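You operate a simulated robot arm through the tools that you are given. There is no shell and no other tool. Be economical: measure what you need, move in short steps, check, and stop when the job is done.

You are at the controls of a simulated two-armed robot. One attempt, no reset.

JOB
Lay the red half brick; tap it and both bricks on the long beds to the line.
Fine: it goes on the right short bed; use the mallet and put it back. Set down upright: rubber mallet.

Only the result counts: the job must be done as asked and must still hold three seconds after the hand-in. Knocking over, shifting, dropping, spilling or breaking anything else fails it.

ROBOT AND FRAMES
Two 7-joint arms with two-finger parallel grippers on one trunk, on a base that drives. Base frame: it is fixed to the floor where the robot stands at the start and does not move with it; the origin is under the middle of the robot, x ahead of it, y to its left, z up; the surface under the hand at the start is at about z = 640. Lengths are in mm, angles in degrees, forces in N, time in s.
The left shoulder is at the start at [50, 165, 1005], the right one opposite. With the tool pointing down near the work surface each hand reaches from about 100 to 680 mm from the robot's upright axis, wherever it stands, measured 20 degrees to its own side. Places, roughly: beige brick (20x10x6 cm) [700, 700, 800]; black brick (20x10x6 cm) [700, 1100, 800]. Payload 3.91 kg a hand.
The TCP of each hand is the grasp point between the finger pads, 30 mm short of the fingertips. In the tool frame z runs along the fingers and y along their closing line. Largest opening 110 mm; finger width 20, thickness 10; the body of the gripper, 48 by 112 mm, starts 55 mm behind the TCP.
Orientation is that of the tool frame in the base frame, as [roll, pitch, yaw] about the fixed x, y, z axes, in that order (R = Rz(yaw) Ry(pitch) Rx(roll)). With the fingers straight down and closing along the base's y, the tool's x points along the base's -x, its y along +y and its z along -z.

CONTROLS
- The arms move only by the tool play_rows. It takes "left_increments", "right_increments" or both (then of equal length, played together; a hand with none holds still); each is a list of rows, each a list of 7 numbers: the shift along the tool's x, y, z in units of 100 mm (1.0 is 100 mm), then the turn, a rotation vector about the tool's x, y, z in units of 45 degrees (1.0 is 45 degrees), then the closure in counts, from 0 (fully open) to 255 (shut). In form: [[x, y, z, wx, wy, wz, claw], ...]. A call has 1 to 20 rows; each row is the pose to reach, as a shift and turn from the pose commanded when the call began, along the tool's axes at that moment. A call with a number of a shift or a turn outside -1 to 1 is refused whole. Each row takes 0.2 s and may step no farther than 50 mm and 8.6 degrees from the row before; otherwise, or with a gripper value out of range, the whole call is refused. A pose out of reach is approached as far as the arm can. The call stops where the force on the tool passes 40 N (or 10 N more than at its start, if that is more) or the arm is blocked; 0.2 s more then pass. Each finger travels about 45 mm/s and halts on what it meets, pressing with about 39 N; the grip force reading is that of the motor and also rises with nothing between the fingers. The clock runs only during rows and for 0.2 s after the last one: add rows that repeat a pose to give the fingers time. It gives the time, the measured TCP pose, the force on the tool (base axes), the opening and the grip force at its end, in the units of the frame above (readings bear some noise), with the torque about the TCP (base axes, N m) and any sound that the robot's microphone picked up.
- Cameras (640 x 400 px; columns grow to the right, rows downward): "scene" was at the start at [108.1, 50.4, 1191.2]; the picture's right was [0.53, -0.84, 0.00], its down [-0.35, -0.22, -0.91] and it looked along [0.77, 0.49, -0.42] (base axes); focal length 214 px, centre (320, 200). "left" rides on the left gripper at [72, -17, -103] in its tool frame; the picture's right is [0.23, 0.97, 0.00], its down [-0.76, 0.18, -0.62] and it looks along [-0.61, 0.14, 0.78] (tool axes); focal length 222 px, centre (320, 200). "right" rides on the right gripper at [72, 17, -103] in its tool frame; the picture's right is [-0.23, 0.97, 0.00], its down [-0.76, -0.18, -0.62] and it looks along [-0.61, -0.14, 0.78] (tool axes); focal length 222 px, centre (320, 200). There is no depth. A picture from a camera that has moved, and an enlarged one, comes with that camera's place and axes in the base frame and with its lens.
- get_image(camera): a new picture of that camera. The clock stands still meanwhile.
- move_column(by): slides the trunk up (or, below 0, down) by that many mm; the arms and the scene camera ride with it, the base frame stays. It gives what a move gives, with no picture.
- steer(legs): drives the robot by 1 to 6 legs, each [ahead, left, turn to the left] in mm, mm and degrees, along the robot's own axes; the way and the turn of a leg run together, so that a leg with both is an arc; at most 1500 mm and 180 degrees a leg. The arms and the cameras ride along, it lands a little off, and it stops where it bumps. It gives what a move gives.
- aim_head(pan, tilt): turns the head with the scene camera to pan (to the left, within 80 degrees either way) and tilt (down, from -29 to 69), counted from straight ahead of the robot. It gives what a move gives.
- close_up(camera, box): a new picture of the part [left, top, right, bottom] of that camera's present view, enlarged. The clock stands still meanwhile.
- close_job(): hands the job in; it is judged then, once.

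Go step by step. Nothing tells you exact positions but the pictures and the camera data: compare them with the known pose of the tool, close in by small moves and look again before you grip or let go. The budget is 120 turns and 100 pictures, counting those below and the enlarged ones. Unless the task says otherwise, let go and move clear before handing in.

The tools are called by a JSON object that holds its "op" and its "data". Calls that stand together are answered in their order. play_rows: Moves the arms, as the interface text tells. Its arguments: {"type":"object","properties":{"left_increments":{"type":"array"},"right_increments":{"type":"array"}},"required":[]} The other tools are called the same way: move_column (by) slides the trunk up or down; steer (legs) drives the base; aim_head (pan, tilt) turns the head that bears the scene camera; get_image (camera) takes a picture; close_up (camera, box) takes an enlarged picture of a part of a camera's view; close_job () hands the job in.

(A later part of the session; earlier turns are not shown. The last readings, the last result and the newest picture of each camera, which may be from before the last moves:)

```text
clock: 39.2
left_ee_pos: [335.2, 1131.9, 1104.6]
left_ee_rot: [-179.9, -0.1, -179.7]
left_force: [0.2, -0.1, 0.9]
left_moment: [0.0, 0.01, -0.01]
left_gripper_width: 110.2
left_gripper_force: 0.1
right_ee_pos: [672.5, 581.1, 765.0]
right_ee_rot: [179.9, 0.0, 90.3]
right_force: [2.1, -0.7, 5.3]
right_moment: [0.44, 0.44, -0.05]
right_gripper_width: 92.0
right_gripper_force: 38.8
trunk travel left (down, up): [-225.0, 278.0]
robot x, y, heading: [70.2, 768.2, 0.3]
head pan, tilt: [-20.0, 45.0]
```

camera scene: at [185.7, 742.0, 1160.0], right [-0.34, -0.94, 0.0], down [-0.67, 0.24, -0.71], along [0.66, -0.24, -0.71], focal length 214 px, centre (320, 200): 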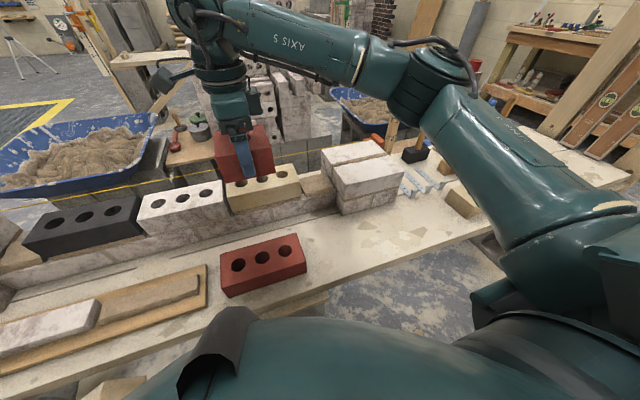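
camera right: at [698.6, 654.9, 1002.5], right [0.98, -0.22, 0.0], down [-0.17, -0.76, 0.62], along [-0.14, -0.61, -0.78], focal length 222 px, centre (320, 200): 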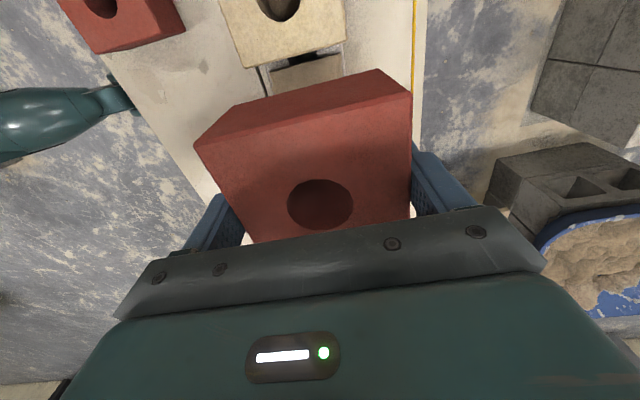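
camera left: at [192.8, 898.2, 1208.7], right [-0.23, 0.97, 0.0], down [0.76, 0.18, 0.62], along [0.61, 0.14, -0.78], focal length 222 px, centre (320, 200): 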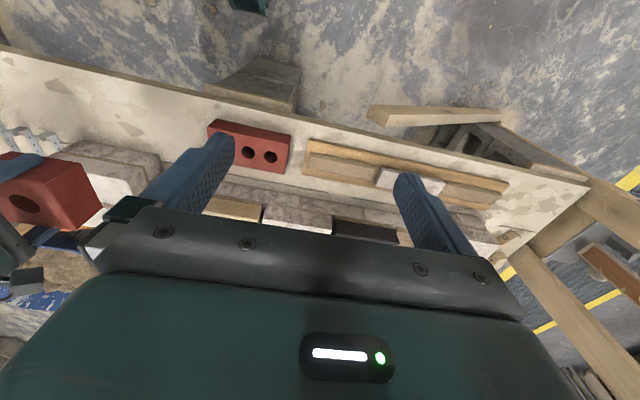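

{"op": "play_rows", "data": {"right_increments": [[0, 0, 0, 0, 0, 0, 12], [0, 0, 0, 0, 0, 0, 12], [0, 0, 0, 0, 0, 0, 12], [0, 0, 0, 0, 0, 0, 12]]}}

{"op": "play_rows", "data": {"right_increments": [[0, 0, -0.1, 0, 0, 0, 12], [0, 0, -0.25, 0, 0, 0, 12], [0, 0, -0.5, 0, 0, 0, 12], [0, 0, -0.75, 0, 0, 0, 12], [0, 0, -1.0, 0, 0, 0, 12]]}}

{"op": "play_rows", "data": {"right_increments": [[0, 0, -0.25, 0, 0, 0, 0], [0, 0, -0.5, 0, 0, 0, 0], [0, 0, -0.8, 0, 0, 0, 0]]}}

{"op": "get_image", "data": {"camera": "right"}}

{"op": "close_up", "data": {"camera": "scene", "box": [210, 100, 450, 250]}}

```text
clock: 40.2
left_ee_pos: [335.8, 1131.3, 1104.1]
left_ee_rot: [-179.9, 0.0, -179.9]
left_force: [-0.1, 0.0, 0.3]
left_moment: [0.01, -0.02, -0.01]
left_gripper_width: 110.0
left_gripper_force: 0.0
right_ee_pos: [671.4, 580.9, 764.6]
right_ee_rot: [180.0, 0.1, 90.2]
right_force: [0.4, -0.4, 0.0]
right_moment: [-0.03, -0.01, 0.02]
right_gripper_width: 105.2
right_gripper_force: 0.1
trunk travel left (down, up): [-225.0, 278.0]
robot x, y, heading: [72.0, 767.0, 0.2]
head pan, tilt: [-20.0, 45.0]
```

```text
clock: 41.4
left_ee_pos: [334.5, 1131.0, 1105.1]
left_ee_rot: [-180.0, -0.1, -179.9]
left_force: [-0.1, -0.2, -0.1]
left_moment: [0.03, -0.01, 0.0]
left_gripper_width: 110.2
left_gripper_force: 0.0
right_ee_pos: [670.9, 582.7, 866.4]
right_ee_rot: [-180.0, 0.1, 90.4]
right_force: [0.1, 0.6, -0.3]
right_moment: [-0.01, 0.0, -0.01]
right_gripper_width: 104.6
right_gripper_force: 0.0
trunk travel left (down, up): [-225.0, 278.0]
robot x, y, heading: [72.4, 767.5, 0.1]
head pan, tilt: [-20.0, 45.0]
```

```text
clock: 42.2
left_ee_pos: [334.1, 1131.4, 1103.6]
left_ee_rot: [-179.9, -0.1, -179.9]
left_force: [0.5, -0.5, 0.9]
left_moment: [0.03, 0.0, 0.01]
left_gripper_width: 110.2
left_gripper_force: 0.0
right_ee_pos: [671.2, 583.0, 946.0]
right_ee_rot: [-180.0, 0.1, 90.2]
right_force: [-0.2, 0.2, -0.2]
right_moment: [-0.03, 0.01, 0.0]
right_gripper_width: 110.4
right_gripper_force: 0.0
trunk travel left (down, up): [-225.0, 278.0]
robot x, y, heading: [70.9, 767.1, 0.2]
head pan, tilt: [-20.0, 45.0]
```

```text
68 pictures are left
camera right: at [687.8, 655.0, 1048.5], right [0.97, -0.22, 0.0], down [-0.17, -0.76, 0.62], along [-0.14, -0.61, -0.78], focal length 222 px, centre (320, 200)
```

right: 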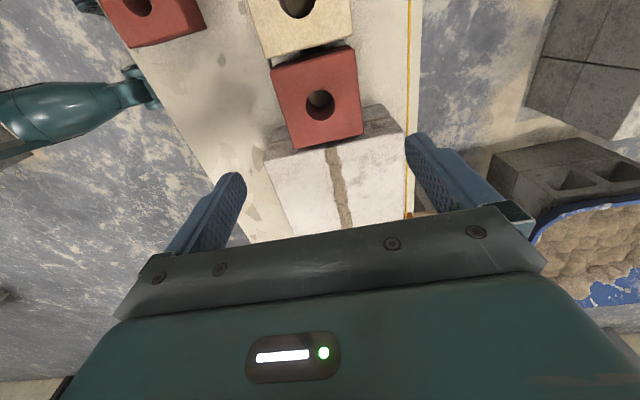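

```text
2.67 times, centred on (330, 175) of scene
camera zoom: at [177.0, 742.0, 1160.1], right [-0.34, -0.94, 0.0], down [-0.67, 0.24, -0.71], along [0.67, -0.24, -0.71], focal length 572 px, centre (293, 267)
```

zoom: 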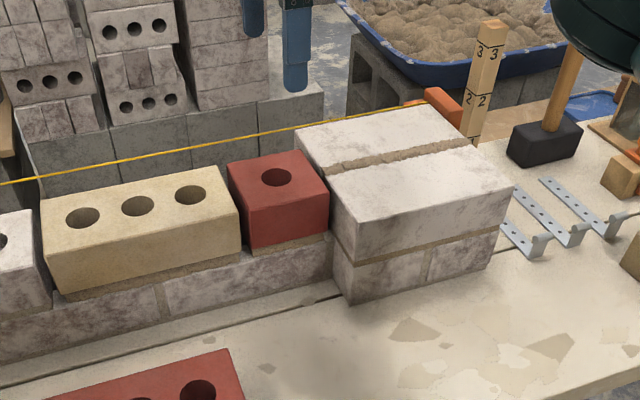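

{"op": "close_up", "data": {"camera": "right", "box": [240, 20, 420, 160]}}

```text
2.86 times, centred on (330, 90) of right
camera zoom: at [687.8, 655.0, 1048.5], right [0.97, -0.22, 0.0], down [-0.17, -0.76, 0.62], along [-0.14, -0.61, -0.78], focal length 635 px, centre (291, 514)
```

zoom: 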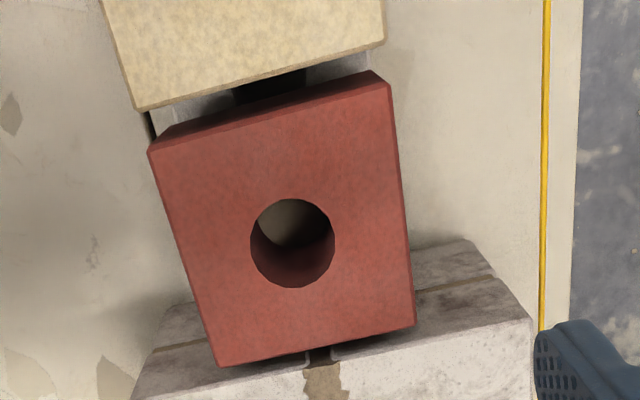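

The half brick sits with about 12 mm joints on both sides and flush with the beige brick. Next I retract and turn the hand back, then drive to the mallet.

{"op": "play_rows", "data": {"right_increments": [[0, -0.16, -0.1, 0, 0, -0.166, 0], [0, -0.33, -0.2, 0, 0, -0.333, 0], [0, -0.5, -0.3, 0, 0, -0.5, 0], [0, -0.67, -0.4, 0, 0, -0.667, 0], [0, -0.83, -0.5, 0, 0, -0.833, 0], [0, -1, -0.6, 0, 0, -1, 0]]}}

{"op": "play_rows", "data": {"right_increments": [[0.1, -0.1, 0, 0, 0, -0.166, 0], [0.2, -0.2, 0, 0, 0, -0.333, 0], [0.3, -0.3, 0, 0, 0, -0.5, 0], [0.4, -0.4, 0, 0, 0, -0.667, 0], [0.5, -0.5, 0, 0, 0, -0.833, 0], [0.6, -0.6, 0, 0, 0, -1, 0]]}}

{"op": "steer", "data": {"legs": [[-30, 0, 0], [0, -480, 0]]}}

{"op": "get_image", "data": {"camera": "scene"}}

{"op": "get_image", "data": {"camera": "right"}}

```text
clock: 43.6
left_ee_pos: [336.2, 1130.8, 1103.9]
left_ee_rot: [180.0, -0.2, -179.9]
left_force: [-0.3, 0.2, -0.3]
left_moment: [0.02, -0.03, 0.01]
left_gripper_width: 109.8
left_gripper_force: 0.1
right_ee_pos: [570.4, 583.5, 1004.4]
right_ee_rot: [-180.0, 0.0, 135.4]
right_force: [0.0, 0.1, 0.3]
right_moment: [-0.02, 0.01, -0.02]
right_gripper_width: 110.1
right_gripper_force: 0.0
trunk travel left (down, up): [-225.0, 278.0]
robot x, y, heading: [71.2, 767.9, 0.2]
head pan, tilt: [-20.0, 45.0]
```

```text
clock: 45.0
left_ee_pos: [335.2, 1129.9, 1104.0]
left_ee_rot: [-179.9, -0.1, -179.8]
left_force: [0.0, -0.6, 0.6]
left_moment: [-0.03, 0.03, -0.04]
left_gripper_width: 109.9
left_gripper_force: 0.1
right_ee_pos: [487.4, 579.7, 1003.0]
right_ee_rot: [-179.9, 0.0, -179.7]
right_force: [-0.4, 0.5, 0.1]
right_moment: [0.01, -0.02, 0.0]
right_gripper_width: 109.8
right_gripper_force: 0.1
trunk travel left (down, up): [-225.0, 278.0]
robot x, y, heading: [70.1, 767.7, -0.0]
head pan, tilt: [-20.0, 45.0]
```

```text
clock: 50.1
left_ee_pos: [306.0, 656.6, 1103.3]
left_ee_rot: [-179.9, -0.1, -179.3]
left_force: [0.3, 1.1, -0.1]
left_moment: [0.02, -0.04, -0.03]
left_gripper_width: 110.0
left_gripper_force: 0.1
right_ee_pos: [462.0, 107.4, 1003.2]
right_ee_rot: [-179.9, 0.0, -179.2]
right_force: [0.2, 1.1, 0.0]
right_moment: [0.01, -0.01, 0.02]
right_gripper_width: 110.2
right_gripper_force: 0.0
trunk travel left (down, up): [-225.0, 278.0]
robot x, y, heading: [50.6, 291.9, 0.7]
head pan, tilt: [-20.0, 45.0]
```

```text
65 pictures are left
camera scene: at [150.9, 266.5, 1160.1], right [-0.33, -0.94, 0.0], down [-0.67, 0.23, -0.71], along [0.67, -0.23, -0.71], focal length 214 px, centre (320, 200)
```

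scene: 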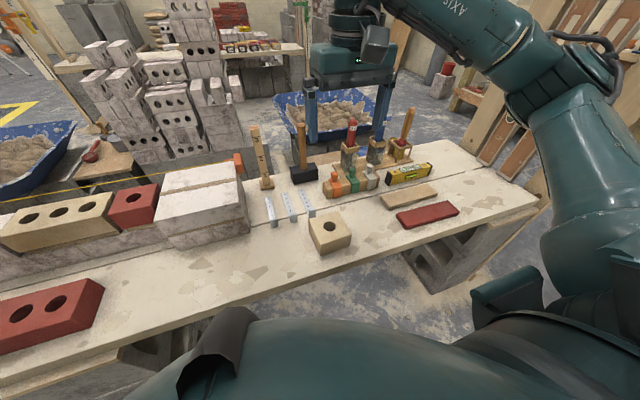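

```text
64 pictures are left
camera right: at [389.2, 123.7, 1106.6], right [0.21, 0.98, 0.0], down [0.76, -0.17, 0.62], along [0.61, -0.13, -0.78], focal length 222 px, centre (320, 200)
```

right: 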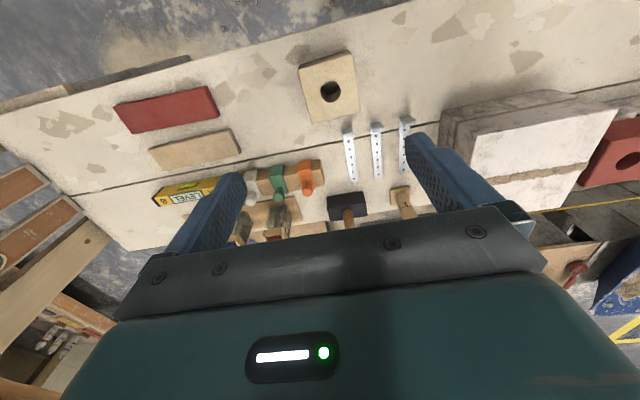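

{"op": "close_up", "data": {"camera": "scene", "box": [230, 95, 390, 205]}}

{"op": "close_up", "data": {"camera": "right", "box": [270, 140, 430, 240]}}

```text
3.64 times, centred on (310, 150) of scene
camera zoom: at [150.9, 266.5, 1160.1], right [-0.33, -0.94, 0.0], down [-0.67, 0.23, -0.71], along [0.67, -0.23, -0.71], focal length 780 px, centre (356, 382)
```

zoom: 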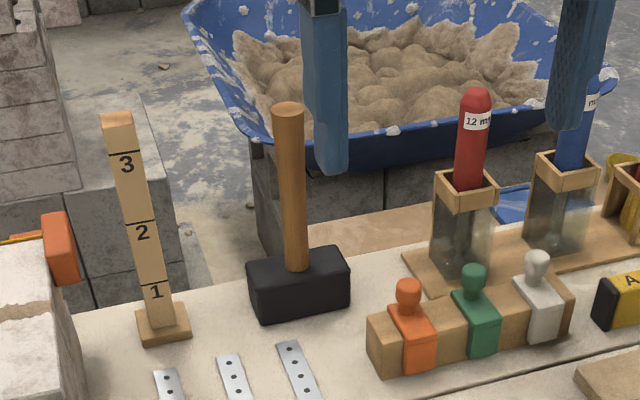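

```text
4.00 times, centred on (350, 190) of right
camera zoom: at [389.2, 123.7, 1106.6], right [0.21, 0.98, 0.0], down [0.76, -0.17, 0.62], along [0.61, -0.13, -0.78], focal length 888 px, centre (200, 240)
```

zoom: 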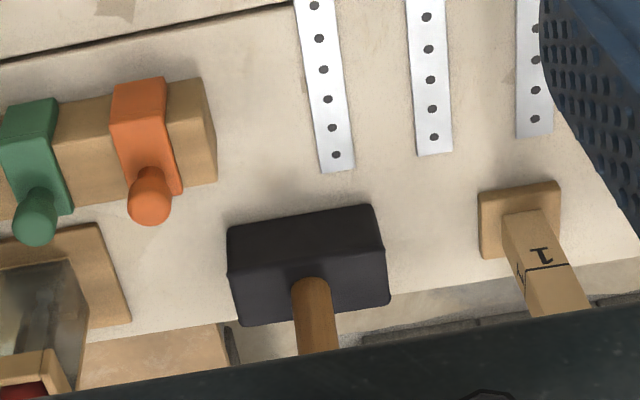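

The mallet handle stands at about [764, 117], top z≈859, with ample space around it. I tilt the hand 45° forward to gain reach and drive slightly ahead.

{"op": "steer", "data": {"legs": [[20, 0, -0.5]]}}

{"op": "play_rows", "data": {"right_increments": [[0, 0, 0, 0, -0.166, 0, 60], [0, 0, 0, 0, -0.333, 0, 60], [0, 0, 0, 0, -0.5, 0, 60], [0, 0, 0, 0, -0.667, 0, 60], [0, 0, 0, 0, -0.833, 0, 60], [0, 0, 0, 0, -1, 0, 60]]}}

{"op": "get_image", "data": {"camera": "right"}}

```text
clock: 50.9
left_ee_pos: [330.6, 653.6, 1103.8]
left_ee_rot: [-179.9, -0.1, -179.8]
left_force: [-0.3, 0.4, 0.3]
left_moment: [0.0, -0.03, 0.02]
left_gripper_width: 110.0
left_gripper_force: 0.0
right_ee_pos: [480.5, 103.8, 1003.3]
right_ee_rot: [-180.0, 0.0, -179.8]
right_force: [1.1, -0.3, -0.2]
right_moment: [-0.02, 0.03, 0.02]
right_gripper_width: 110.2
right_gripper_force: 0.1
trunk travel left (down, up): [-225.0, 278.0]
robot x, y, heading: [64.8, 292.3, -0.0]
head pan, tilt: [-20.0, 45.0]
```

```text
clock: 52.3
left_ee_pos: [329.5, 655.5, 1103.9]
left_ee_rot: [-180.0, -0.1, -179.8]
left_force: [-0.3, 0.1, 0.1]
left_moment: [-0.01, 0.02, 0.0]
left_gripper_width: 110.0
left_gripper_force: 0.0
right_ee_pos: [481.6, 103.7, 1002.3]
right_ee_rot: [180.0, 45.2, -179.7]
right_force: [0.7, 0.0, 0.4]
right_moment: [0.03, -0.01, -0.04]
right_gripper_width: 83.8
right_gripper_force: 0.1
trunk travel left (down, up): [-225.0, 278.0]
robot x, y, heading: [65.7, 290.5, -0.2]
head pan, tilt: [-20.0, 45.0]
```

```text
61 pictures are left
camera right: at [356.4, 120.8, 1024.5], right [0.16, 0.97, 0.16], down [0.1, -0.18, 0.98], along [0.98, -0.14, -0.12], focal length 222 px, centre (320, 200)
```

right: 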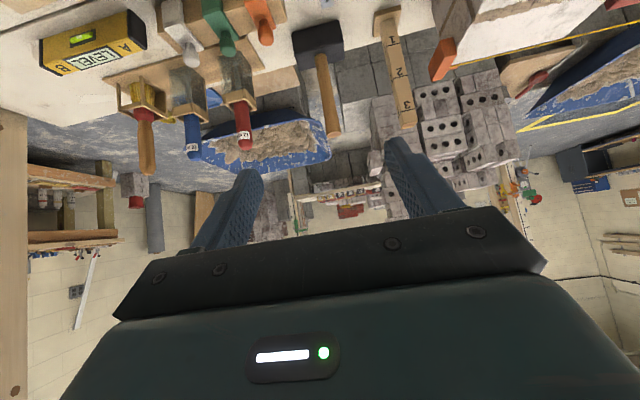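

{"op": "play_rows", "data": {"right_increments": [[-0.04, 0.02, 0.25, 0, 0, 0, 60], [-0.08, 0.04, 0.5, 0, 0, 0, 60], [-0.12, 0.05, 0.75, 0, 0, 0, 60], [-0.16, 0.065, 1.0, 0, 0, 0, 60]]}}

{"op": "play_rows", "data": {"right_increments": [[-0.04, 0.02, 0.25, 0, 0, 0, 60], [-0.08, 0.04, 0.5, 0, 0, 0, 60], [-0.12, 0.05, 0.75, 0, 0, 0, 60], [-0.16, 0.065, 1.0, 0, 0, 0, 60]]}}

{"op": "get_image", "data": {"camera": "right"}}

{"op": "close_up", "data": {"camera": "scene", "box": [230, 60, 390, 205]}}

```text
clock: 53.3
left_ee_pos: [330.8, 654.7, 1104.7]
left_ee_rot: [-179.9, 0.0, -179.8]
left_force: [-0.2, 0.2, 0.4]
left_moment: [-0.03, 0.02, 0.0]
left_gripper_width: 110.2
left_gripper_force: 0.0
right_ee_pos: [563.0, 111.1, 942.9]
right_ee_rot: [-179.9, 45.0, -179.6]
right_force: [0.8, 0.1, 0.5]
right_moment: [0.0, -0.01, 0.0]
right_gripper_width: 84.4
right_gripper_force: 0.1
trunk travel left (down, up): [-225.0, 278.0]
robot x, y, heading: [62.6, 291.6, 0.2]
head pan, tilt: [-20.0, 45.0]
```

```text
clock: 54.3
left_ee_pos: [330.0, 654.9, 1104.0]
left_ee_rot: [-180.0, -0.1, -179.9]
left_force: [0.3, 0.2, -0.8]
left_moment: [0.01, -0.04, -0.02]
left_gripper_width: 109.8
left_gripper_force: 0.0
right_ee_pos: [643.4, 116.7, 884.2]
right_ee_rot: [-179.8, 45.1, -179.7]
right_force: [0.8, -0.8, 1.0]
right_moment: [0.0, 0.01, 0.03]
right_gripper_width: 84.2
right_gripper_force: 0.0
trunk travel left (down, up): [-225.0, 278.0]
robot x, y, heading: [64.9, 289.7, 0.1]
head pan, tilt: [-20.0, 45.0]
```

```text
60 pictures are left
camera right: at [519.4, 133.8, 905.6], right [0.16, 0.97, 0.16], down [0.1, -0.18, 0.98], along [0.98, -0.14, -0.12], focal length 222 px, centre (320, 200)
```

right: 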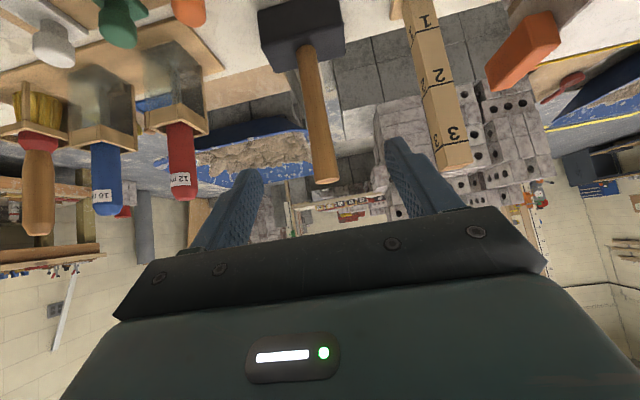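

```text
2.76 times, centred on (310, 132) of scene
camera zoom: at [170.8, 265.8, 1160.1], right [-0.34, -0.94, 0.0], down [-0.67, 0.24, -0.71], along [0.67, -0.24, -0.71], focal length 592 px, centre (348, 386)
```

zoom: 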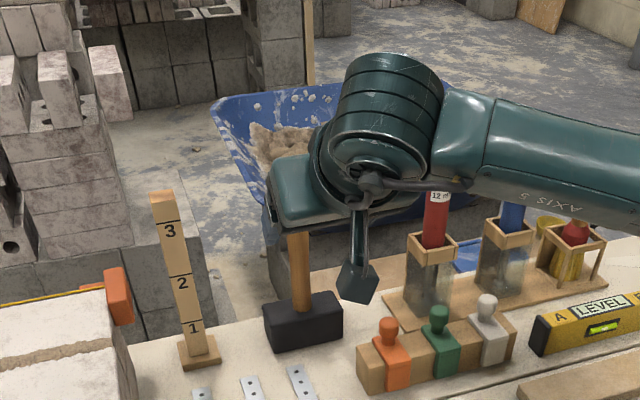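

Handle y≈112. I advance so that the fingers straddle it at z≈805.

{"op": "play_rows", "data": {"right_increments": [[-0.05, -0.02, 0.25, 0, 0, 0, 60], [-0.1, -0.04, 0.5, 0, 0, 0, 60], [-0.15, -0.04, 0.75, 0, 0, 0, 60], [-0.2, -0.04, 1.0, 0, 0, 0, 60]]}}

{"op": "get_image", "data": {"camera": "right"}}

```text
clock: 55.3
left_ee_pos: [328.8, 655.2, 1104.9]
left_ee_rot: [-180.0, -0.1, -179.8]
left_force: [0.9, 0.1, -0.4]
left_moment: [0.03, 0.0, 0.02]
left_gripper_width: 110.0
left_gripper_force: 0.1
right_ee_pos: [726.2, 114.8, 828.1]
right_ee_rot: [-179.9, 45.0, -179.7]
right_force: [-0.5, -0.4, 0.2]
right_moment: [-0.03, -0.02, 0.0]
right_gripper_width: 84.1
right_gripper_force: 0.0
trunk travel left (down, up): [-225.0, 278.0]
robot x, y, heading: [64.1, 292.7, 0.0]
head pan, tilt: [-20.0, 45.0]
```

```text
58 pictures are left
camera right: at [603.2, 130.4, 849.8], right [0.16, 0.97, 0.16], down [0.1, -0.18, 0.98], along [0.98, -0.14, -0.12], focal length 222 px, centre (320, 200)
```

right: 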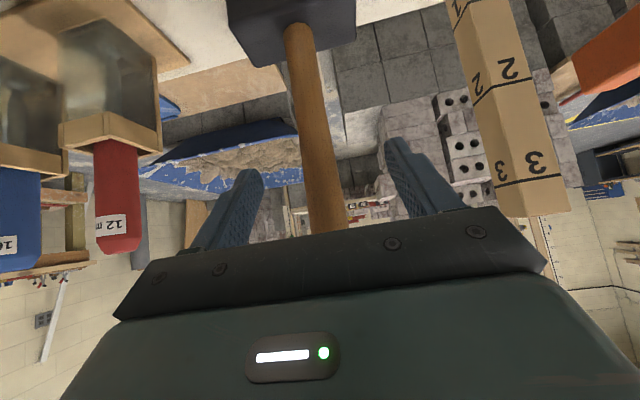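

{"op": "play_rows", "data": {"right_increments": [[-0.03, -0.02, 0.15, 0, 0, 0, 60], [-0.06, -0.03, 0.3, 0, 0, 0, 60], [-0.09, -0.03, 0.42, 0, 0, 0, 60], [-0.09, -0.03, 0.42, 0, 0, 0, 60]]}}

{"op": "get_image", "data": {"camera": "right"}}

{"op": "close_up", "data": {"camera": "scene", "box": [230, 60, 390, 205]}}

```text
clock: 56.3
left_ee_pos: [329.2, 654.5, 1104.5]
left_ee_rot: [-179.9, -0.1, -179.8]
left_force: [0.8, 0.5, -0.4]
left_moment: [0.01, 0.0, 0.0]
left_gripper_width: 110.2
left_gripper_force: 0.0
right_ee_pos: [765.5, 112.1, 804.7]
right_ee_rot: [-179.9, 45.0, -179.7]
right_force: [0.1, -0.6, -0.4]
right_moment: [-0.01, -0.03, 0.04]
right_gripper_width: 84.3
right_gripper_force: 0.0
trunk travel left (down, up): [-225.0, 278.0]
robot x, y, heading: [64.6, 297.3, 0.1]
head pan, tilt: [-20.0, 45.0]
```

```text
57 pictures are left
camera right: at [641.2, 127.8, 827.0], right [0.16, 0.97, 0.16], down [0.1, -0.18, 0.98], along [0.98, -0.14, -0.12], focal length 222 px, centre (320, 200)
```

right: 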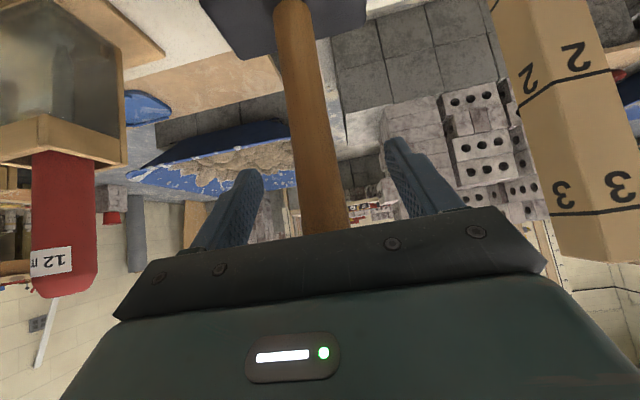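

```text
2.76 times, centred on (310, 132) of scene
camera zoom: at [170.7, 265.8, 1160.1], right [-0.34, -0.94, 0.0], down [-0.67, 0.24, -0.71], along [0.67, -0.24, -0.71], focal length 592 px, centre (348, 386)
```

zoom: 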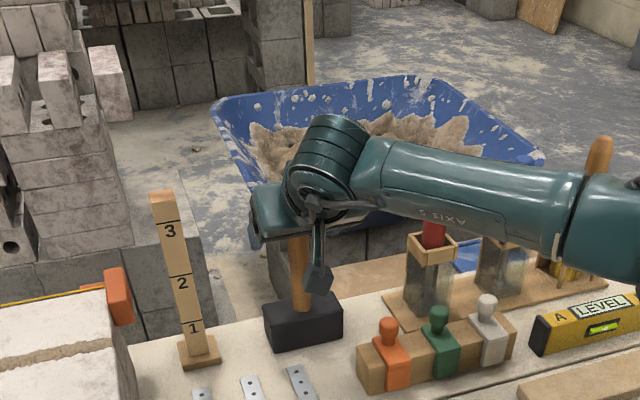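

The handle is centred between the fingers. I close on it.

{"op": "play_rows", "data": {"right_increments": [[0, 0, 0, 0, 0, 0, 120], [0, 0, 0, 0, 0, 0, 160], [0, 0, 0, 0, 0, 0, 190], [0, 0, 0, 0, 0, 0, 220], [0, 0, 0, 0, 0, 0, 255], [0, 0, 0, 0, 0, 0, 255], [0, 0, 0, 0, 0, 0, 255], [0, 0, 0, 0, 0, 0, 255]]}}

{"op": "get_image", "data": {"camera": "right"}}

```text
clock: 58.1
left_ee_pos: [328.3, 654.4, 1104.7]
left_ee_rot: [180.0, -0.1, -179.8]
left_force: [0.2, -0.8, 0.0]
left_moment: [-0.01, -0.01, 0.01]
left_gripper_width: 110.1
left_gripper_force: 0.1
right_ee_pos: [766.1, 111.0, 807.1]
right_ee_rot: [180.0, 45.0, -179.7]
right_force: [0.4, -1.5, 0.7]
right_moment: [0.01, 0.05, 0.0]
right_gripper_width: 25.8
right_gripper_force: 39.2
trunk travel left (down, up): [-225.0, 278.0]
robot x, y, heading: [65.5, 291.5, 0.4]
head pan, tilt: [-20.0, 45.0]
```

```text
55 pictures are left
camera right: at [641.1, 127.6, 827.3], right [0.16, 0.97, 0.16], down [0.1, -0.18, 0.98], along [0.98, -0.14, -0.12], focal length 222 px, centre (320, 200)
```

right: 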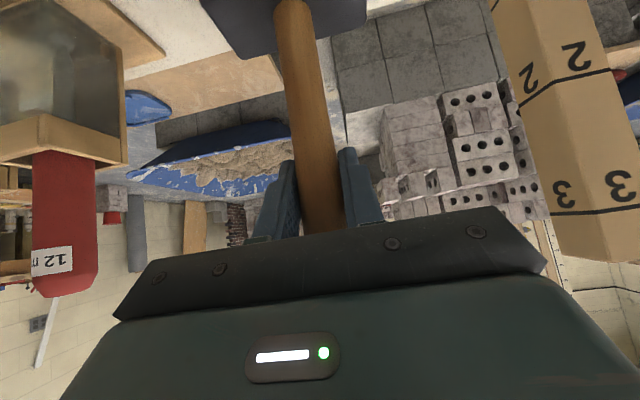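

Gripped at 25.8 mm. I lift straight up, checking that nothing slips.

{"op": "play_rows", "data": {"right_increments": [[-0.05, 0, -0.05, 0, 0, 0, 255], [-0.15, 0, -0.15, 0, 0, 0, 255], [-0.35, 0, -0.35, 0, 0, 0, 255], [-0.6, 0, -0.6, 0, 0, 0, 255], [-0.85, 0, -0.85, 0, 0, 0, 255], [-1, 0, -1, 0, 0, 0, 255]]}}

{"op": "get_image", "data": {"camera": "scene"}}

{"op": "get_image", "data": {"camera": "right"}}

```text
clock: 59.5
left_ee_pos: [329.2, 654.8, 1103.7]
left_ee_rot: [-179.9, 0.0, -179.8]
left_force: [0.5, 0.0, 0.1]
left_moment: [0.03, -0.02, 0.04]
left_gripper_width: 110.1
left_gripper_force: 0.1
right_ee_pos: [764.8, 111.5, 946.3]
right_ee_rot: [-179.9, 45.1, -179.5]
right_force: [-0.1, 0.2, -4.6]
right_moment: [-0.01, 0.01, 0.03]
right_gripper_width: 26.0
right_gripper_force: 38.7
trunk travel left (down, up): [-225.0, 278.0]
robot x, y, heading: [61.4, 291.0, -0.1]
head pan, tilt: [-20.0, 45.0]
```

```text
54 pictures are left
camera scene: at [171.0, 265.8, 1160.1], right [-0.34, -0.94, 0.0], down [-0.67, 0.24, -0.71], along [0.66, -0.24, -0.71], focal length 214 px, centre (320, 200)
```

scene: 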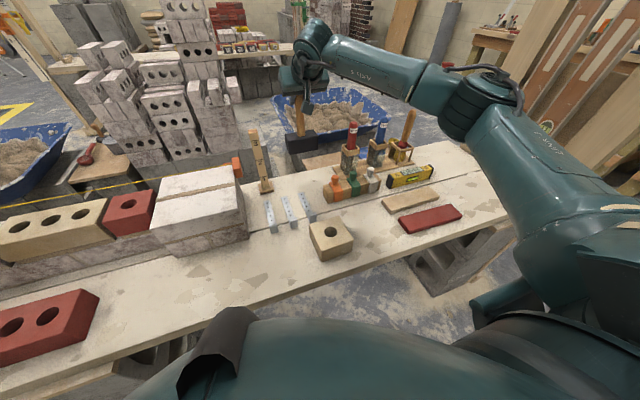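

```text
53 pictures are left
camera right: at [640.4, 127.2, 968.3], right [0.16, 0.97, 0.16], down [0.1, -0.18, 0.98], along [0.98, -0.14, -0.12], focal length 222 px, centre (320, 200)
```

right: 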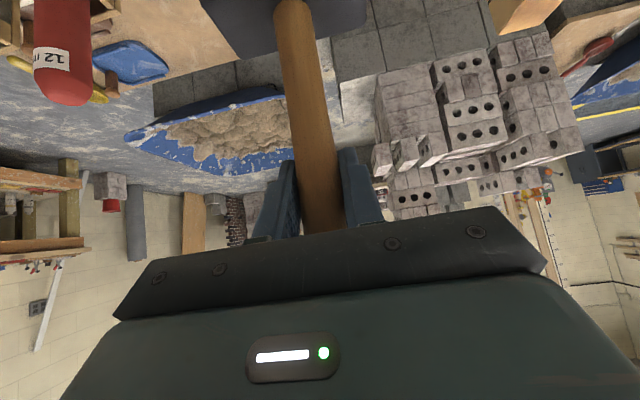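

Secure, weight about 4.6 N. I pull back to the wall's x, raise, and drive left to the half brick.

{"op": "play_rows", "data": {"right_increments": [[0.07, 0, -0.25, 0, 0, 0, 255], [0.14, 0, -0.5, 0, 0, 0, 255], [0.21, 0, -0.75, 0, 0, 0, 255], [0.28, 0, -0.99, 0, 0, 0, 255]]}}

{"op": "steer", "data": {"legs": [[-15, 0, 0], [0, 468, 0]]}}

{"op": "get_image", "data": {"camera": "scene"}}

```text
clock: 60.5
left_ee_pos: [328.5, 655.8, 1103.7]
left_ee_rot: [179.9, -0.1, -179.7]
left_force: [-0.2, 0.3, 0.1]
left_moment: [-0.01, -0.01, -0.01]
left_gripper_width: 109.8
left_gripper_force: 0.0
right_ee_pos: [675.5, 110.9, 996.3]
right_ee_rot: [-180.0, 45.1, -179.9]
right_force: [0.3, 0.0, -4.8]
right_moment: [-0.01, 0.0, -0.02]
right_gripper_width: 25.5
right_gripper_force: 39.2
trunk travel left (down, up): [-225.0, 278.0]
robot x, y, heading: [61.6, 289.4, 0.1]
head pan, tilt: [-20.0, 45.0]
```

```text
clock: 65.5
left_ee_pos: [313.5, 1122.4, 1104.6]
left_ee_rot: [-179.9, -0.1, -179.9]
left_force: [-0.2, 0.8, 0.7]
left_moment: [-0.01, -0.01, 0.01]
left_gripper_width: 110.0
left_gripper_force: 0.1
right_ee_pos: [659.3, 579.0, 996.5]
right_ee_rot: [-179.8, 45.0, -179.8]
right_force: [0.2, -0.5, -3.9]
right_moment: [0.02, 0.0, 0.01]
right_gripper_width: 25.6
right_gripper_force: 38.5
trunk travel left (down, up): [-225.0, 278.0]
robot x, y, heading: [51.1, 762.6, -0.1]
head pan, tilt: [-20.0, 45.0]
```

```text
52 pictures are left
camera scene: at [155.0, 733.5, 1160.1], right [-0.34, -0.94, 0.0], down [-0.67, 0.24, -0.71], along [0.66, -0.24, -0.71], focal length 214 px, centre (320, 200)
```

scene: 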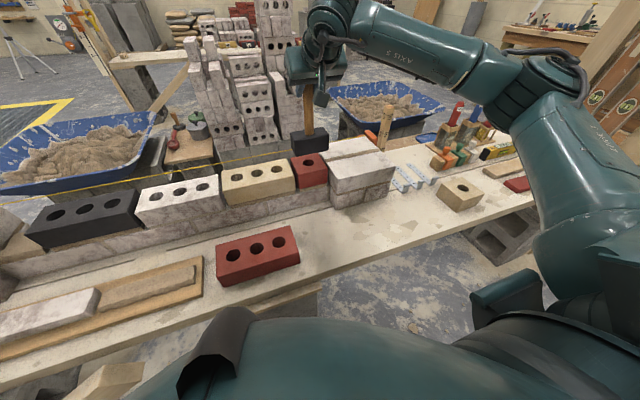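

The mallet is above the half brick. Before tapping I bring the left hand's camera down to line height as a level sight, so I can read how proud each brick is.

{"op": "play_rows", "data": {"left_increments": [[-0.08, -0.16, 0.08, 0, -0.166, 0, 0], [-0.16, -0.33, 0.16, 0, -0.333, 0, 0], [-0.25, -0.5, 0.25, 0, -0.5, 0, 0], [-0.33, -0.67, 0.33, 0, -0.667, 0, 0], [-0.42, -0.83, 0.42, 0, -0.833, 0, 0], [-0.5, -1, 0.5, 0, -1, 0, 0]]}}

{"op": "play_rows", "data": {"left_increments": [[0.14, -0.25, 0.25, 0, -0.1, 0, 0], [0.28, -0.5, 0.5, 0, -0.2, 0, 0], [0.42, -0.75, 0.75, 0, -0.3, 0, 0], [0.57, -1.0, 0.99, 0, -0.4, 0, 0]]}}

{"op": "get_image", "data": {"camera": "left"}}

```text
clock: 66.9
left_ee_pos: [364.4, 1022.2, 1053.7]
left_ee_rot: [-179.8, 45.0, -180.0]
left_force: [0.5, 0.2, 0.7]
left_moment: [0.01, 0.0, -0.01]
left_gripper_width: 110.2
left_gripper_force: 0.0
right_ee_pos: [658.9, 578.6, 996.7]
right_ee_rot: [-179.9, 44.9, -179.8]
right_force: [0.3, -0.1, -3.5]
right_moment: [-0.03, -0.01, -0.03]
right_gripper_width: 25.7
right_gripper_force: 39.1
trunk travel left (down, up): [-225.0, 278.0]
robot x, y, heading: [50.1, 761.7, -0.0]
head pan, tilt: [-20.0, 45.0]
```

```text
clock: 67.9
left_ee_pos: [464.3, 884.6, 966.5]
left_ee_rot: [-179.5, 62.9, -179.6]
left_force: [1.3, -0.4, 0.6]
left_moment: [-0.03, 0.01, 0.02]
left_gripper_width: 110.0
left_gripper_force: 0.1
left hand out of reach, approached as far as the arm can: row 1, 2, 3, 4
right_ee_pos: [661.4, 578.5, 996.0]
right_ee_rot: [-179.9, 44.9, -179.8]
right_force: [-0.1, 0.9, -5.2]
right_moment: [0.02, -0.02, 0.01]
right_gripper_width: 25.7
right_gripper_force: 39.4
trunk travel left (down, up): [-225.0, 278.0]
robot x, y, heading: [46.4, 763.4, 0.1]
head pan, tilt: [-20.0, 45.0]
```

```text
51 pictures are left
camera left: at [339.4, 867.7, 950.2], right [-0.1, 0.97, -0.21], down [-0.21, 0.18, 0.96], along [0.97, 0.14, 0.18], focal length 222 px, centre (320, 200)
```

left: 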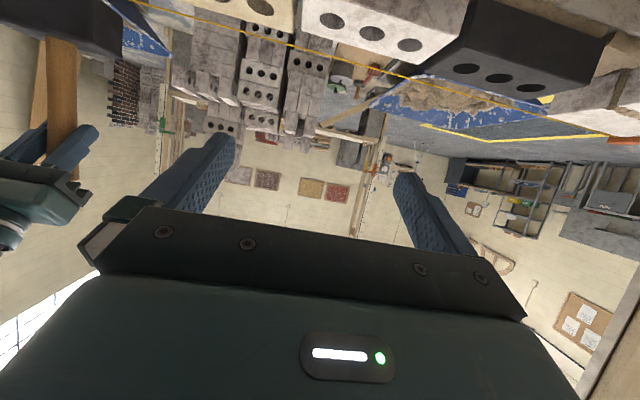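

{"op": "play_rows", "data": {"left_increments": [[0.17, 0, 0.14, 0, 0, 0, 0], [0.34, 0, 0.29, 0, 0, 0, 0], [0.52, 0, 0.43, 0, 0, 0, 0], [0.69, 0, 0.58, 0, 0, 0, 0]]}}

{"op": "play_rows", "data": {"left_increments": [[0.17, 0, 0.14, 0, 0, 0, 0], [0.34, 0, 0.29, 0, 0, 0, 0], [0.52, 0, 0.43, 0, 0, 0, 0], [0.69, 0, 0.58, 0, 0, 0, 0]]}}

{"op": "get_image", "data": {"camera": "left"}}

```text
clock: 68.9
left_ee_pos: [484.1, 884.3, 878.8]
left_ee_rot: [-179.9, 62.9, -179.9]
left_force: [-0.8, -0.7, -0.7]
left_moment: [0.03, 0.03, 0.01]
left_gripper_width: 109.9
left_gripper_force: 0.1
right_ee_pos: [659.2, 577.7, 995.7]
right_ee_rot: [-179.9, 44.9, -179.8]
right_force: [0.2, -0.1, -5.3]
right_moment: [0.0, 0.04, -0.01]
right_gripper_width: 25.8
right_gripper_force: 38.9
trunk travel left (down, up): [-225.0, 278.0]
robot x, y, heading: [50.9, 762.5, 0.2]
head pan, tilt: [-20.0, 45.0]
```

```text
clock: 69.9
left_ee_pos: [504.4, 915.8, 821.8]
left_ee_rot: [-179.8, 62.9, -179.8]
left_force: [-0.9, 0.4, -0.4]
left_moment: [-0.04, -0.04, 0.02]
left_gripper_width: 110.1
left_gripper_force: 0.0
left hand out of reach, approached as far as the arm can: row 1, 2, 3, 4
right_ee_pos: [659.0, 578.2, 997.3]
right_ee_rot: [-179.9, 45.1, -179.8]
right_force: [0.4, 0.0, -5.6]
right_moment: [0.02, 0.03, -0.01]
right_gripper_width: 25.4
right_gripper_force: 39.6
trunk travel left (down, up): [-225.0, 278.0]
robot x, y, heading: [47.7, 760.4, -0.1]
head pan, tilt: [-20.0, 45.0]
```

```text
50 pictures are left
camera left: at [378.8, 898.4, 804.4], right [-0.1, 0.97, -0.2], down [-0.21, 0.18, 0.96], along [0.97, 0.14, 0.18], focal length 222 px, centre (320, 200)
```

left: 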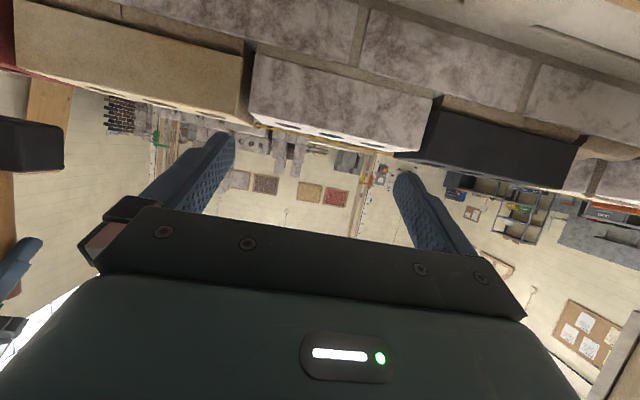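

This gives a nearly level sight of the tops and the line. I zoom in.

{"op": "close_up", "data": {"camera": "left", "box": [0, 0, 240, 150]}}

{"op": "close_up", "data": {"camera": "left", "box": [230, 60, 450, 198]}}

{"op": "close_up", "data": {"camera": "left", "box": [400, 90, 640, 240]}}

```text
2.67 times, centred on (120, 75) of left
camera zoom: at [378.8, 898.4, 804.4], right [-0.1, 0.97, -0.2], down [-0.21, 0.18, 0.96], along [0.97, 0.14, 0.18], focal length 592 px, centre (853, 533)
```

zoom: 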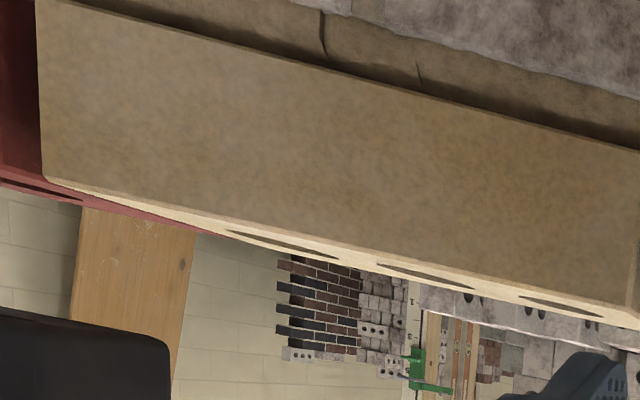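

```text
2.90 times, centred on (340, 129) of left
camera zoom: at [378.8, 898.4, 804.4], right [-0.1, 0.97, -0.2], down [-0.21, 0.18, 0.96], along [0.97, 0.14, 0.18], focal length 644 px, centre (262, 406)
```

zoom: 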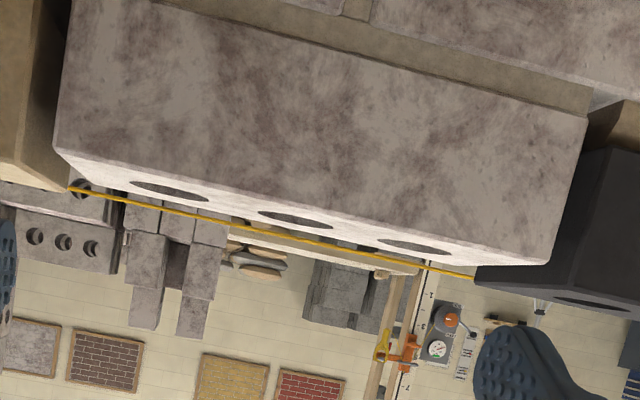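

```text
2.67 times, centred on (520, 165) of left
camera zoom: at [378.8, 898.4, 804.4], right [-0.1, 0.97, -0.2], down [-0.21, 0.18, 0.96], along [0.97, 0.14, 0.18], focal length 592 px, centre (-213, 293)
```

zoom: 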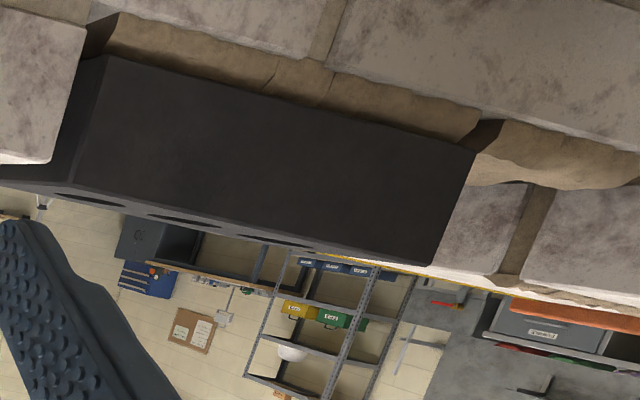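

Reading the level sight: white brick top z≈775 and line ≈776, while beige is ≈782, black ≈781 and the red half ≈786. I centre the mallet above the red half and lower it to just above.

{"op": "play_rows", "data": {"right_increments": [[-0.05, 0.01, 0.06, 0, 0, 0, 255], [-0.106, 0.025, 0.106, 0, 0, 0, 255], [-0.02, 0.025, 0.19, 0, 0, 0, 255], [0.07, 0.025, 0.283, 0, 0, 0, 255], [0.07, 0.025, 0.283, 0, 0, 0, 255]]}}

{"op": "close_up", "data": {"camera": "scene", "box": [210, 80, 450, 230]}}

```text
clock: 71.1
left_ee_pos: [503.8, 916.7, 822.1]
left_ee_rot: [-179.9, 62.8, -179.8]
left_force: [0.2, 0.0, 0.4]
left_moment: [0.01, -0.01, 0.01]
left_gripper_width: 110.1
left_gripper_force: 0.0
right_ee_pos: [672.9, 580.5, 970.8]
right_ee_rot: [-180.0, 45.0, -179.7]
right_force: [0.0, 0.4, -4.6]
right_moment: [-0.03, 0.02, -0.02]
right_gripper_width: 25.4
right_gripper_force: 38.6
trunk travel left (down, up): [-225.0, 278.0]
robot x, y, heading: [48.0, 759.9, 0.3]
head pan, tilt: [-20.0, 45.0]
```

```text
2.67 times, centred on (330, 155) of scene
camera zoom: at [155.0, 733.4, 1160.1], right [-0.34, -0.94, 0.0], down [-0.67, 0.24, -0.71], along [0.66, -0.24, -0.71], focal length 572 px, centre (293, 320)
```

zoom: 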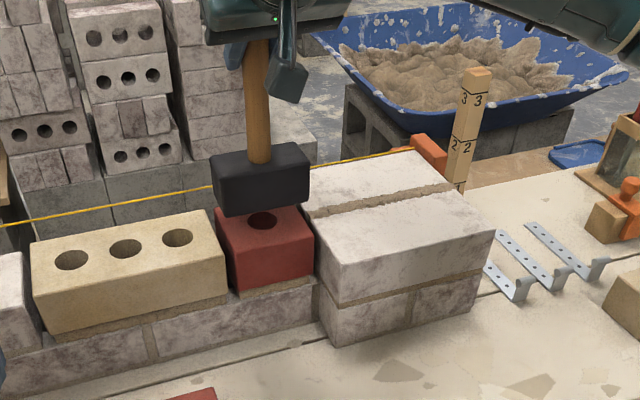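

Head spans y 529–632, clear of the lead and the beige brick, but it is about 10 mm too far back. I correct that and give a gentle first tap.

{"op": "play_rows", "data": {"right_increments": [[0.07, 0, -0.07, 0, 0, 0, 255], [0.14, 0, 0, 0, 0, 0, 255], [0.184, 0, 0.043, 0, 0, 0, 255], [0.226, 0, 0.085, 0, 0, 0, 255]]}}

```text
clock: 72.1
left_ee_pos: [503.5, 915.9, 821.0]
left_ee_rot: [-179.9, 62.8, -179.7]
left_force: [0.4, -0.5, 1.0]
left_moment: [0.0, -0.03, -0.01]
left_gripper_width: 109.9
left_gripper_force: 0.0
right_ee_pos: [664.8, 581.5, 950.2]
right_ee_rot: [-179.9, 45.0, -179.7]
right_force: [0.2, 0.4, -3.9]
right_moment: [-0.04, 0.0, -0.01]
right_gripper_width: 25.6
right_gripper_force: 38.8
trunk travel left (down, up): [-225.0, 278.0]
robot x, y, heading: [45.7, 762.5, -0.2]
head pan, tilt: [-20.0, 45.0]
```

{"op": "play_rows", "data": {"right_increments": [[0.014, 0, 0.014, 0, 0, 0, 255], [0.028, 0, 0.028, 0, 0, 0, 255], [0.042, 0, 0.042, 0, 0, 0, 255]]}}

```text
clock: 72.9
left_ee_pos: [502.7, 916.4, 821.7]
left_ee_rot: [-179.9, 62.9, -179.9]
left_force: [0.6, 0.0, 0.2]
left_moment: [-0.03, -0.01, 0.01]
left_gripper_width: 110.1
left_gripper_force: 0.0
right_ee_pos: [663.6, 580.7, 945.2]
right_ee_rot: [-180.0, 45.2, -179.7]
right_force: [-1.0, -1.0, 4.4]
right_moment: [0.01, 0.38, -0.01]
right_gripper_width: 25.4
right_gripper_force: 39.2
trunk travel left (down, up): [-225.0, 278.0]
robot x, y, heading: [52.7, 759.4, 0.0]
head pan, tilt: [-20.0, 45.0]
```

Contact felt at TCP z≈945. Now a short actual tap: lift 20 mm, strike, lift again.

{"op": "play_rows", "data": {"right_increments": [[-0.07, 0, -0.07, 0, 0, 0, 255], [-0.14, 0, -0.14, 0, 0, 0, 255], [-0.14, 0, -0.14, 0, 0, 0, 255], [-0.06, 0, -0.06, 0, 0, 0, 255], [0.02, 0, 0.02, 0, 0, 0, 255], [-0.07, 0, -0.07, 0, 0, 0, 255], [-0.14, 0, -0.14, 0, 0, 0, 255]]}}

{"op": "close_up", "data": {"camera": "left", "box": [0, 0, 240, 150]}}

```text
clock: 74.5
left_ee_pos: [504.7, 915.3, 821.9]
left_ee_rot: [-179.9, 62.8, -179.8]
left_force: [-0.5, 0.2, 0.5]
left_moment: [-0.03, -0.03, -0.01]
left_gripper_width: 109.9
left_gripper_force: 0.0
right_ee_pos: [664.5, 581.5, 962.4]
right_ee_rot: [-179.8, 45.0, -179.9]
right_force: [-0.1, 0.3, -5.3]
right_moment: [0.0, 0.03, 0.03]
right_gripper_width: 25.6
right_gripper_force: 38.5
trunk travel left (down, up): [-225.0, 278.0]
robot x, y, heading: [50.1, 757.7, -0.3]
head pan, tilt: [-20.0, 45.0]
```

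```text
2.67 times, centred on (120, 75) of left
camera zoom: at [378.7, 898.3, 804.5], right [-0.1, 0.97, -0.2], down [-0.21, 0.18, 0.96], along [0.97, 0.14, 0.18], focal length 592 px, centre (853, 533)
```

zoom: 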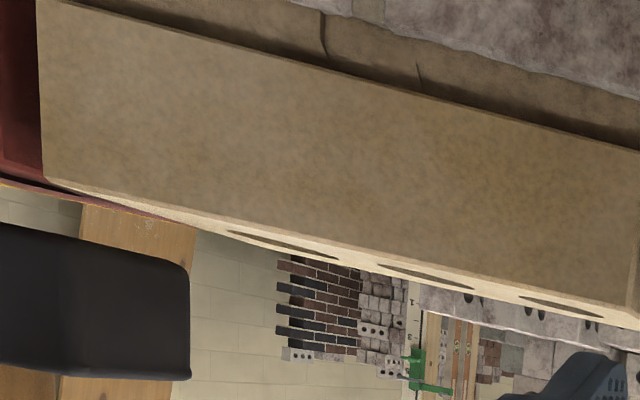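

The red half has sunk a bit. I zoom on its edge for a finer reading.

{"op": "close_up", "data": {"camera": "left", "box": [0, 50, 64, 90]}}

```text
10.00 times, centred on (32, 70) of left
camera zoom: at [378.7, 898.3, 804.5], right [-0.1, 0.97, -0.2], down [-0.21, 0.18, 0.96], along [0.97, 0.14, 0.18], focal length 2221 px, centre (3200, 1500)
```

zoom: 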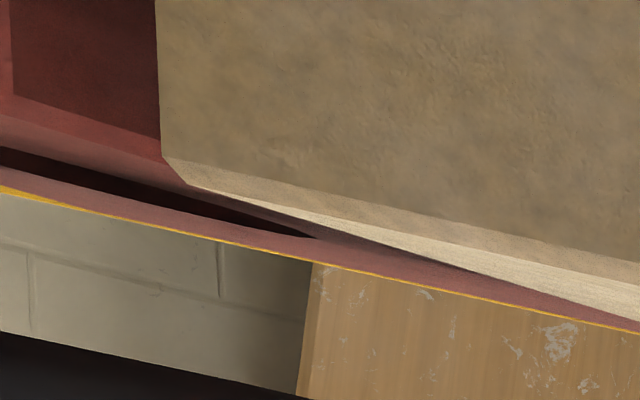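

{"op": "close_up", "data": {"camera": "left", "box": [225, 85, 289, 125]}}

{"op": "close_up", "data": {"camera": "left", "box": [390, 130, 454, 170]}}

```text
10.00 times, centred on (257, 105) of left
camera zoom: at [378.7, 898.3, 804.5], right [-0.1, 0.97, -0.2], down [-0.21, 0.18, 0.96], along [0.97, 0.14, 0.18], focal length 2221 px, centre (950, 1150)
```

zoom: 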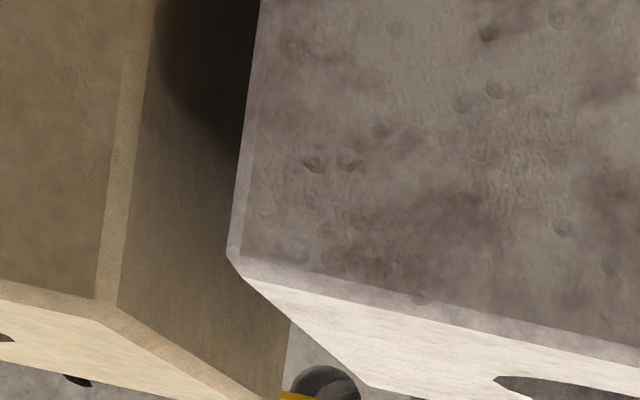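

```text
10.00 times, centred on (422, 150) of left
camera zoom: at [378.7, 898.3, 804.5], right [-0.1, 0.97, -0.2], down [-0.21, 0.18, 0.96], along [0.97, 0.14, 0.18], focal length 2221 px, centre (-700, 700)
```

zoom: 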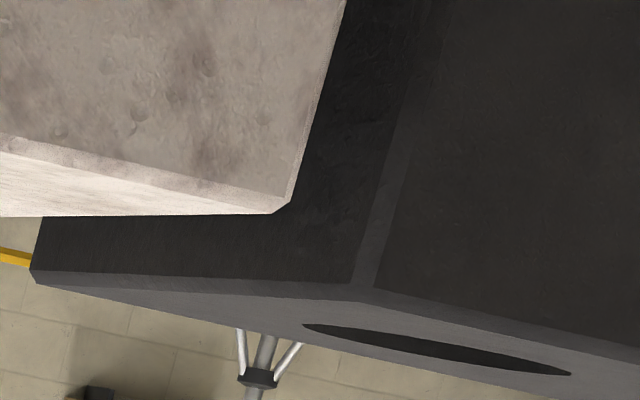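

In this sight the white brick and line are at z≈776.0–776.4, beige 782, black 782 and red about 782.6. I give the red half a second tap.

{"op": "play_rows", "data": {"right_increments": [[0.09, 0, 0.09, 0, 0, 0, 255], [0.18, 0, 0.18, 0, 0, 0, 255], [0.09, 0, 0.09, 0, 0, 0, 255], [0, 0, 0, 0, 0, 0, 255]]}}

{"op": "close_up", "data": {"camera": "left", "box": [0, 50, 64, 90]}}

```text
clock: 75.5
left_ee_pos: [503.1, 916.2, 820.6]
left_ee_rot: [-179.9, 62.9, -179.9]
left_force: [0.4, -0.6, 0.3]
left_moment: [-0.02, 0.01, -0.02]
left_gripper_width: 110.0
left_gripper_force: 0.1
right_ee_pos: [664.2, 580.7, 963.5]
right_ee_rot: [-179.9, 44.9, -179.7]
right_force: [-0.6, -0.6, -4.6]
right_moment: [-0.01, 0.01, -0.02]
right_gripper_width: 25.8
right_gripper_force: 39.5
trunk travel left (down, up): [-225.0, 278.0]
robot x, y, heading: [49.0, 761.8, 0.2]
head pan, tilt: [-20.0, 45.0]
```

```text
10.00 times, centred on (32, 70) of left
camera zoom: at [378.7, 898.3, 804.5], right [-0.1, 0.97, -0.2], down [-0.21, 0.18, 0.96], along [0.97, 0.14, 0.18], focal length 2221 px, centre (3200, 1500)
```

zoom: 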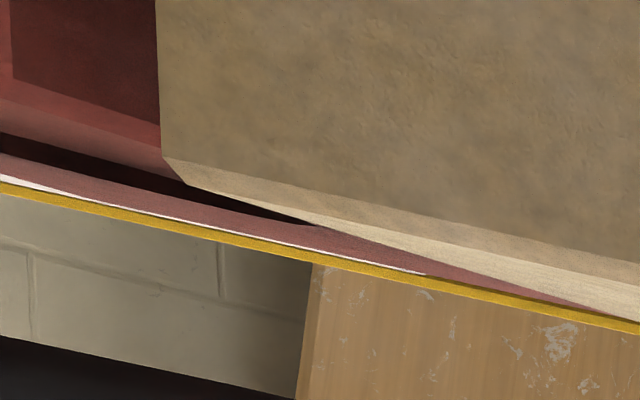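

It sank about 1.4 mm and the line is emerging behind it. I tap again slightly deeper.

{"op": "play_rows", "data": {"right_increments": [[0.1, 0, 0.1, 0, 0, 0, 255], [0.205, 0, 0.205, 0, 0, 0, 255], [0.1, 0, 0.1, 0, 0, 0, 255], [0, 0, 0, 0, 0, 0, 255]]}}

{"op": "close_up", "data": {"camera": "left", "box": [0, 50, 64, 90]}}

```text
clock: 76.5
left_ee_pos: [504.3, 916.1, 821.8]
left_ee_rot: [-179.9, 62.7, -179.8]
left_force: [-0.2, 0.4, 0.3]
left_moment: [0.02, 0.01, -0.03]
left_gripper_width: 110.0
left_gripper_force: 0.0
right_ee_pos: [664.2, 579.4, 964.1]
right_ee_rot: [-180.0, 44.8, -179.7]
right_force: [0.0, 0.3, -3.5]
right_moment: [0.02, 0.04, -0.03]
right_gripper_width: 25.3
right_gripper_force: 39.1
trunk travel left (down, up): [-225.0, 278.0]
robot x, y, heading: [50.3, 762.2, 0.2]
head pan, tilt: [-20.0, 45.0]
```

```text
10.00 times, centred on (32, 70) of left
camera zoom: at [378.7, 898.3, 804.5], right [-0.1, 0.97, -0.2], down [-0.21, 0.18, 0.96], along [0.97, 0.14, 0.18], focal length 2221 px, centre (3200, 1500)
```

zoom: 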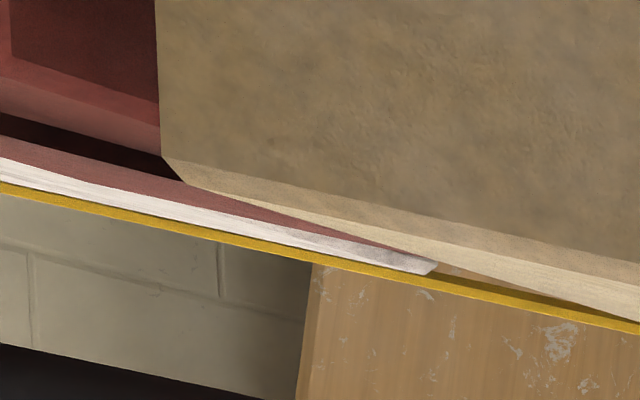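

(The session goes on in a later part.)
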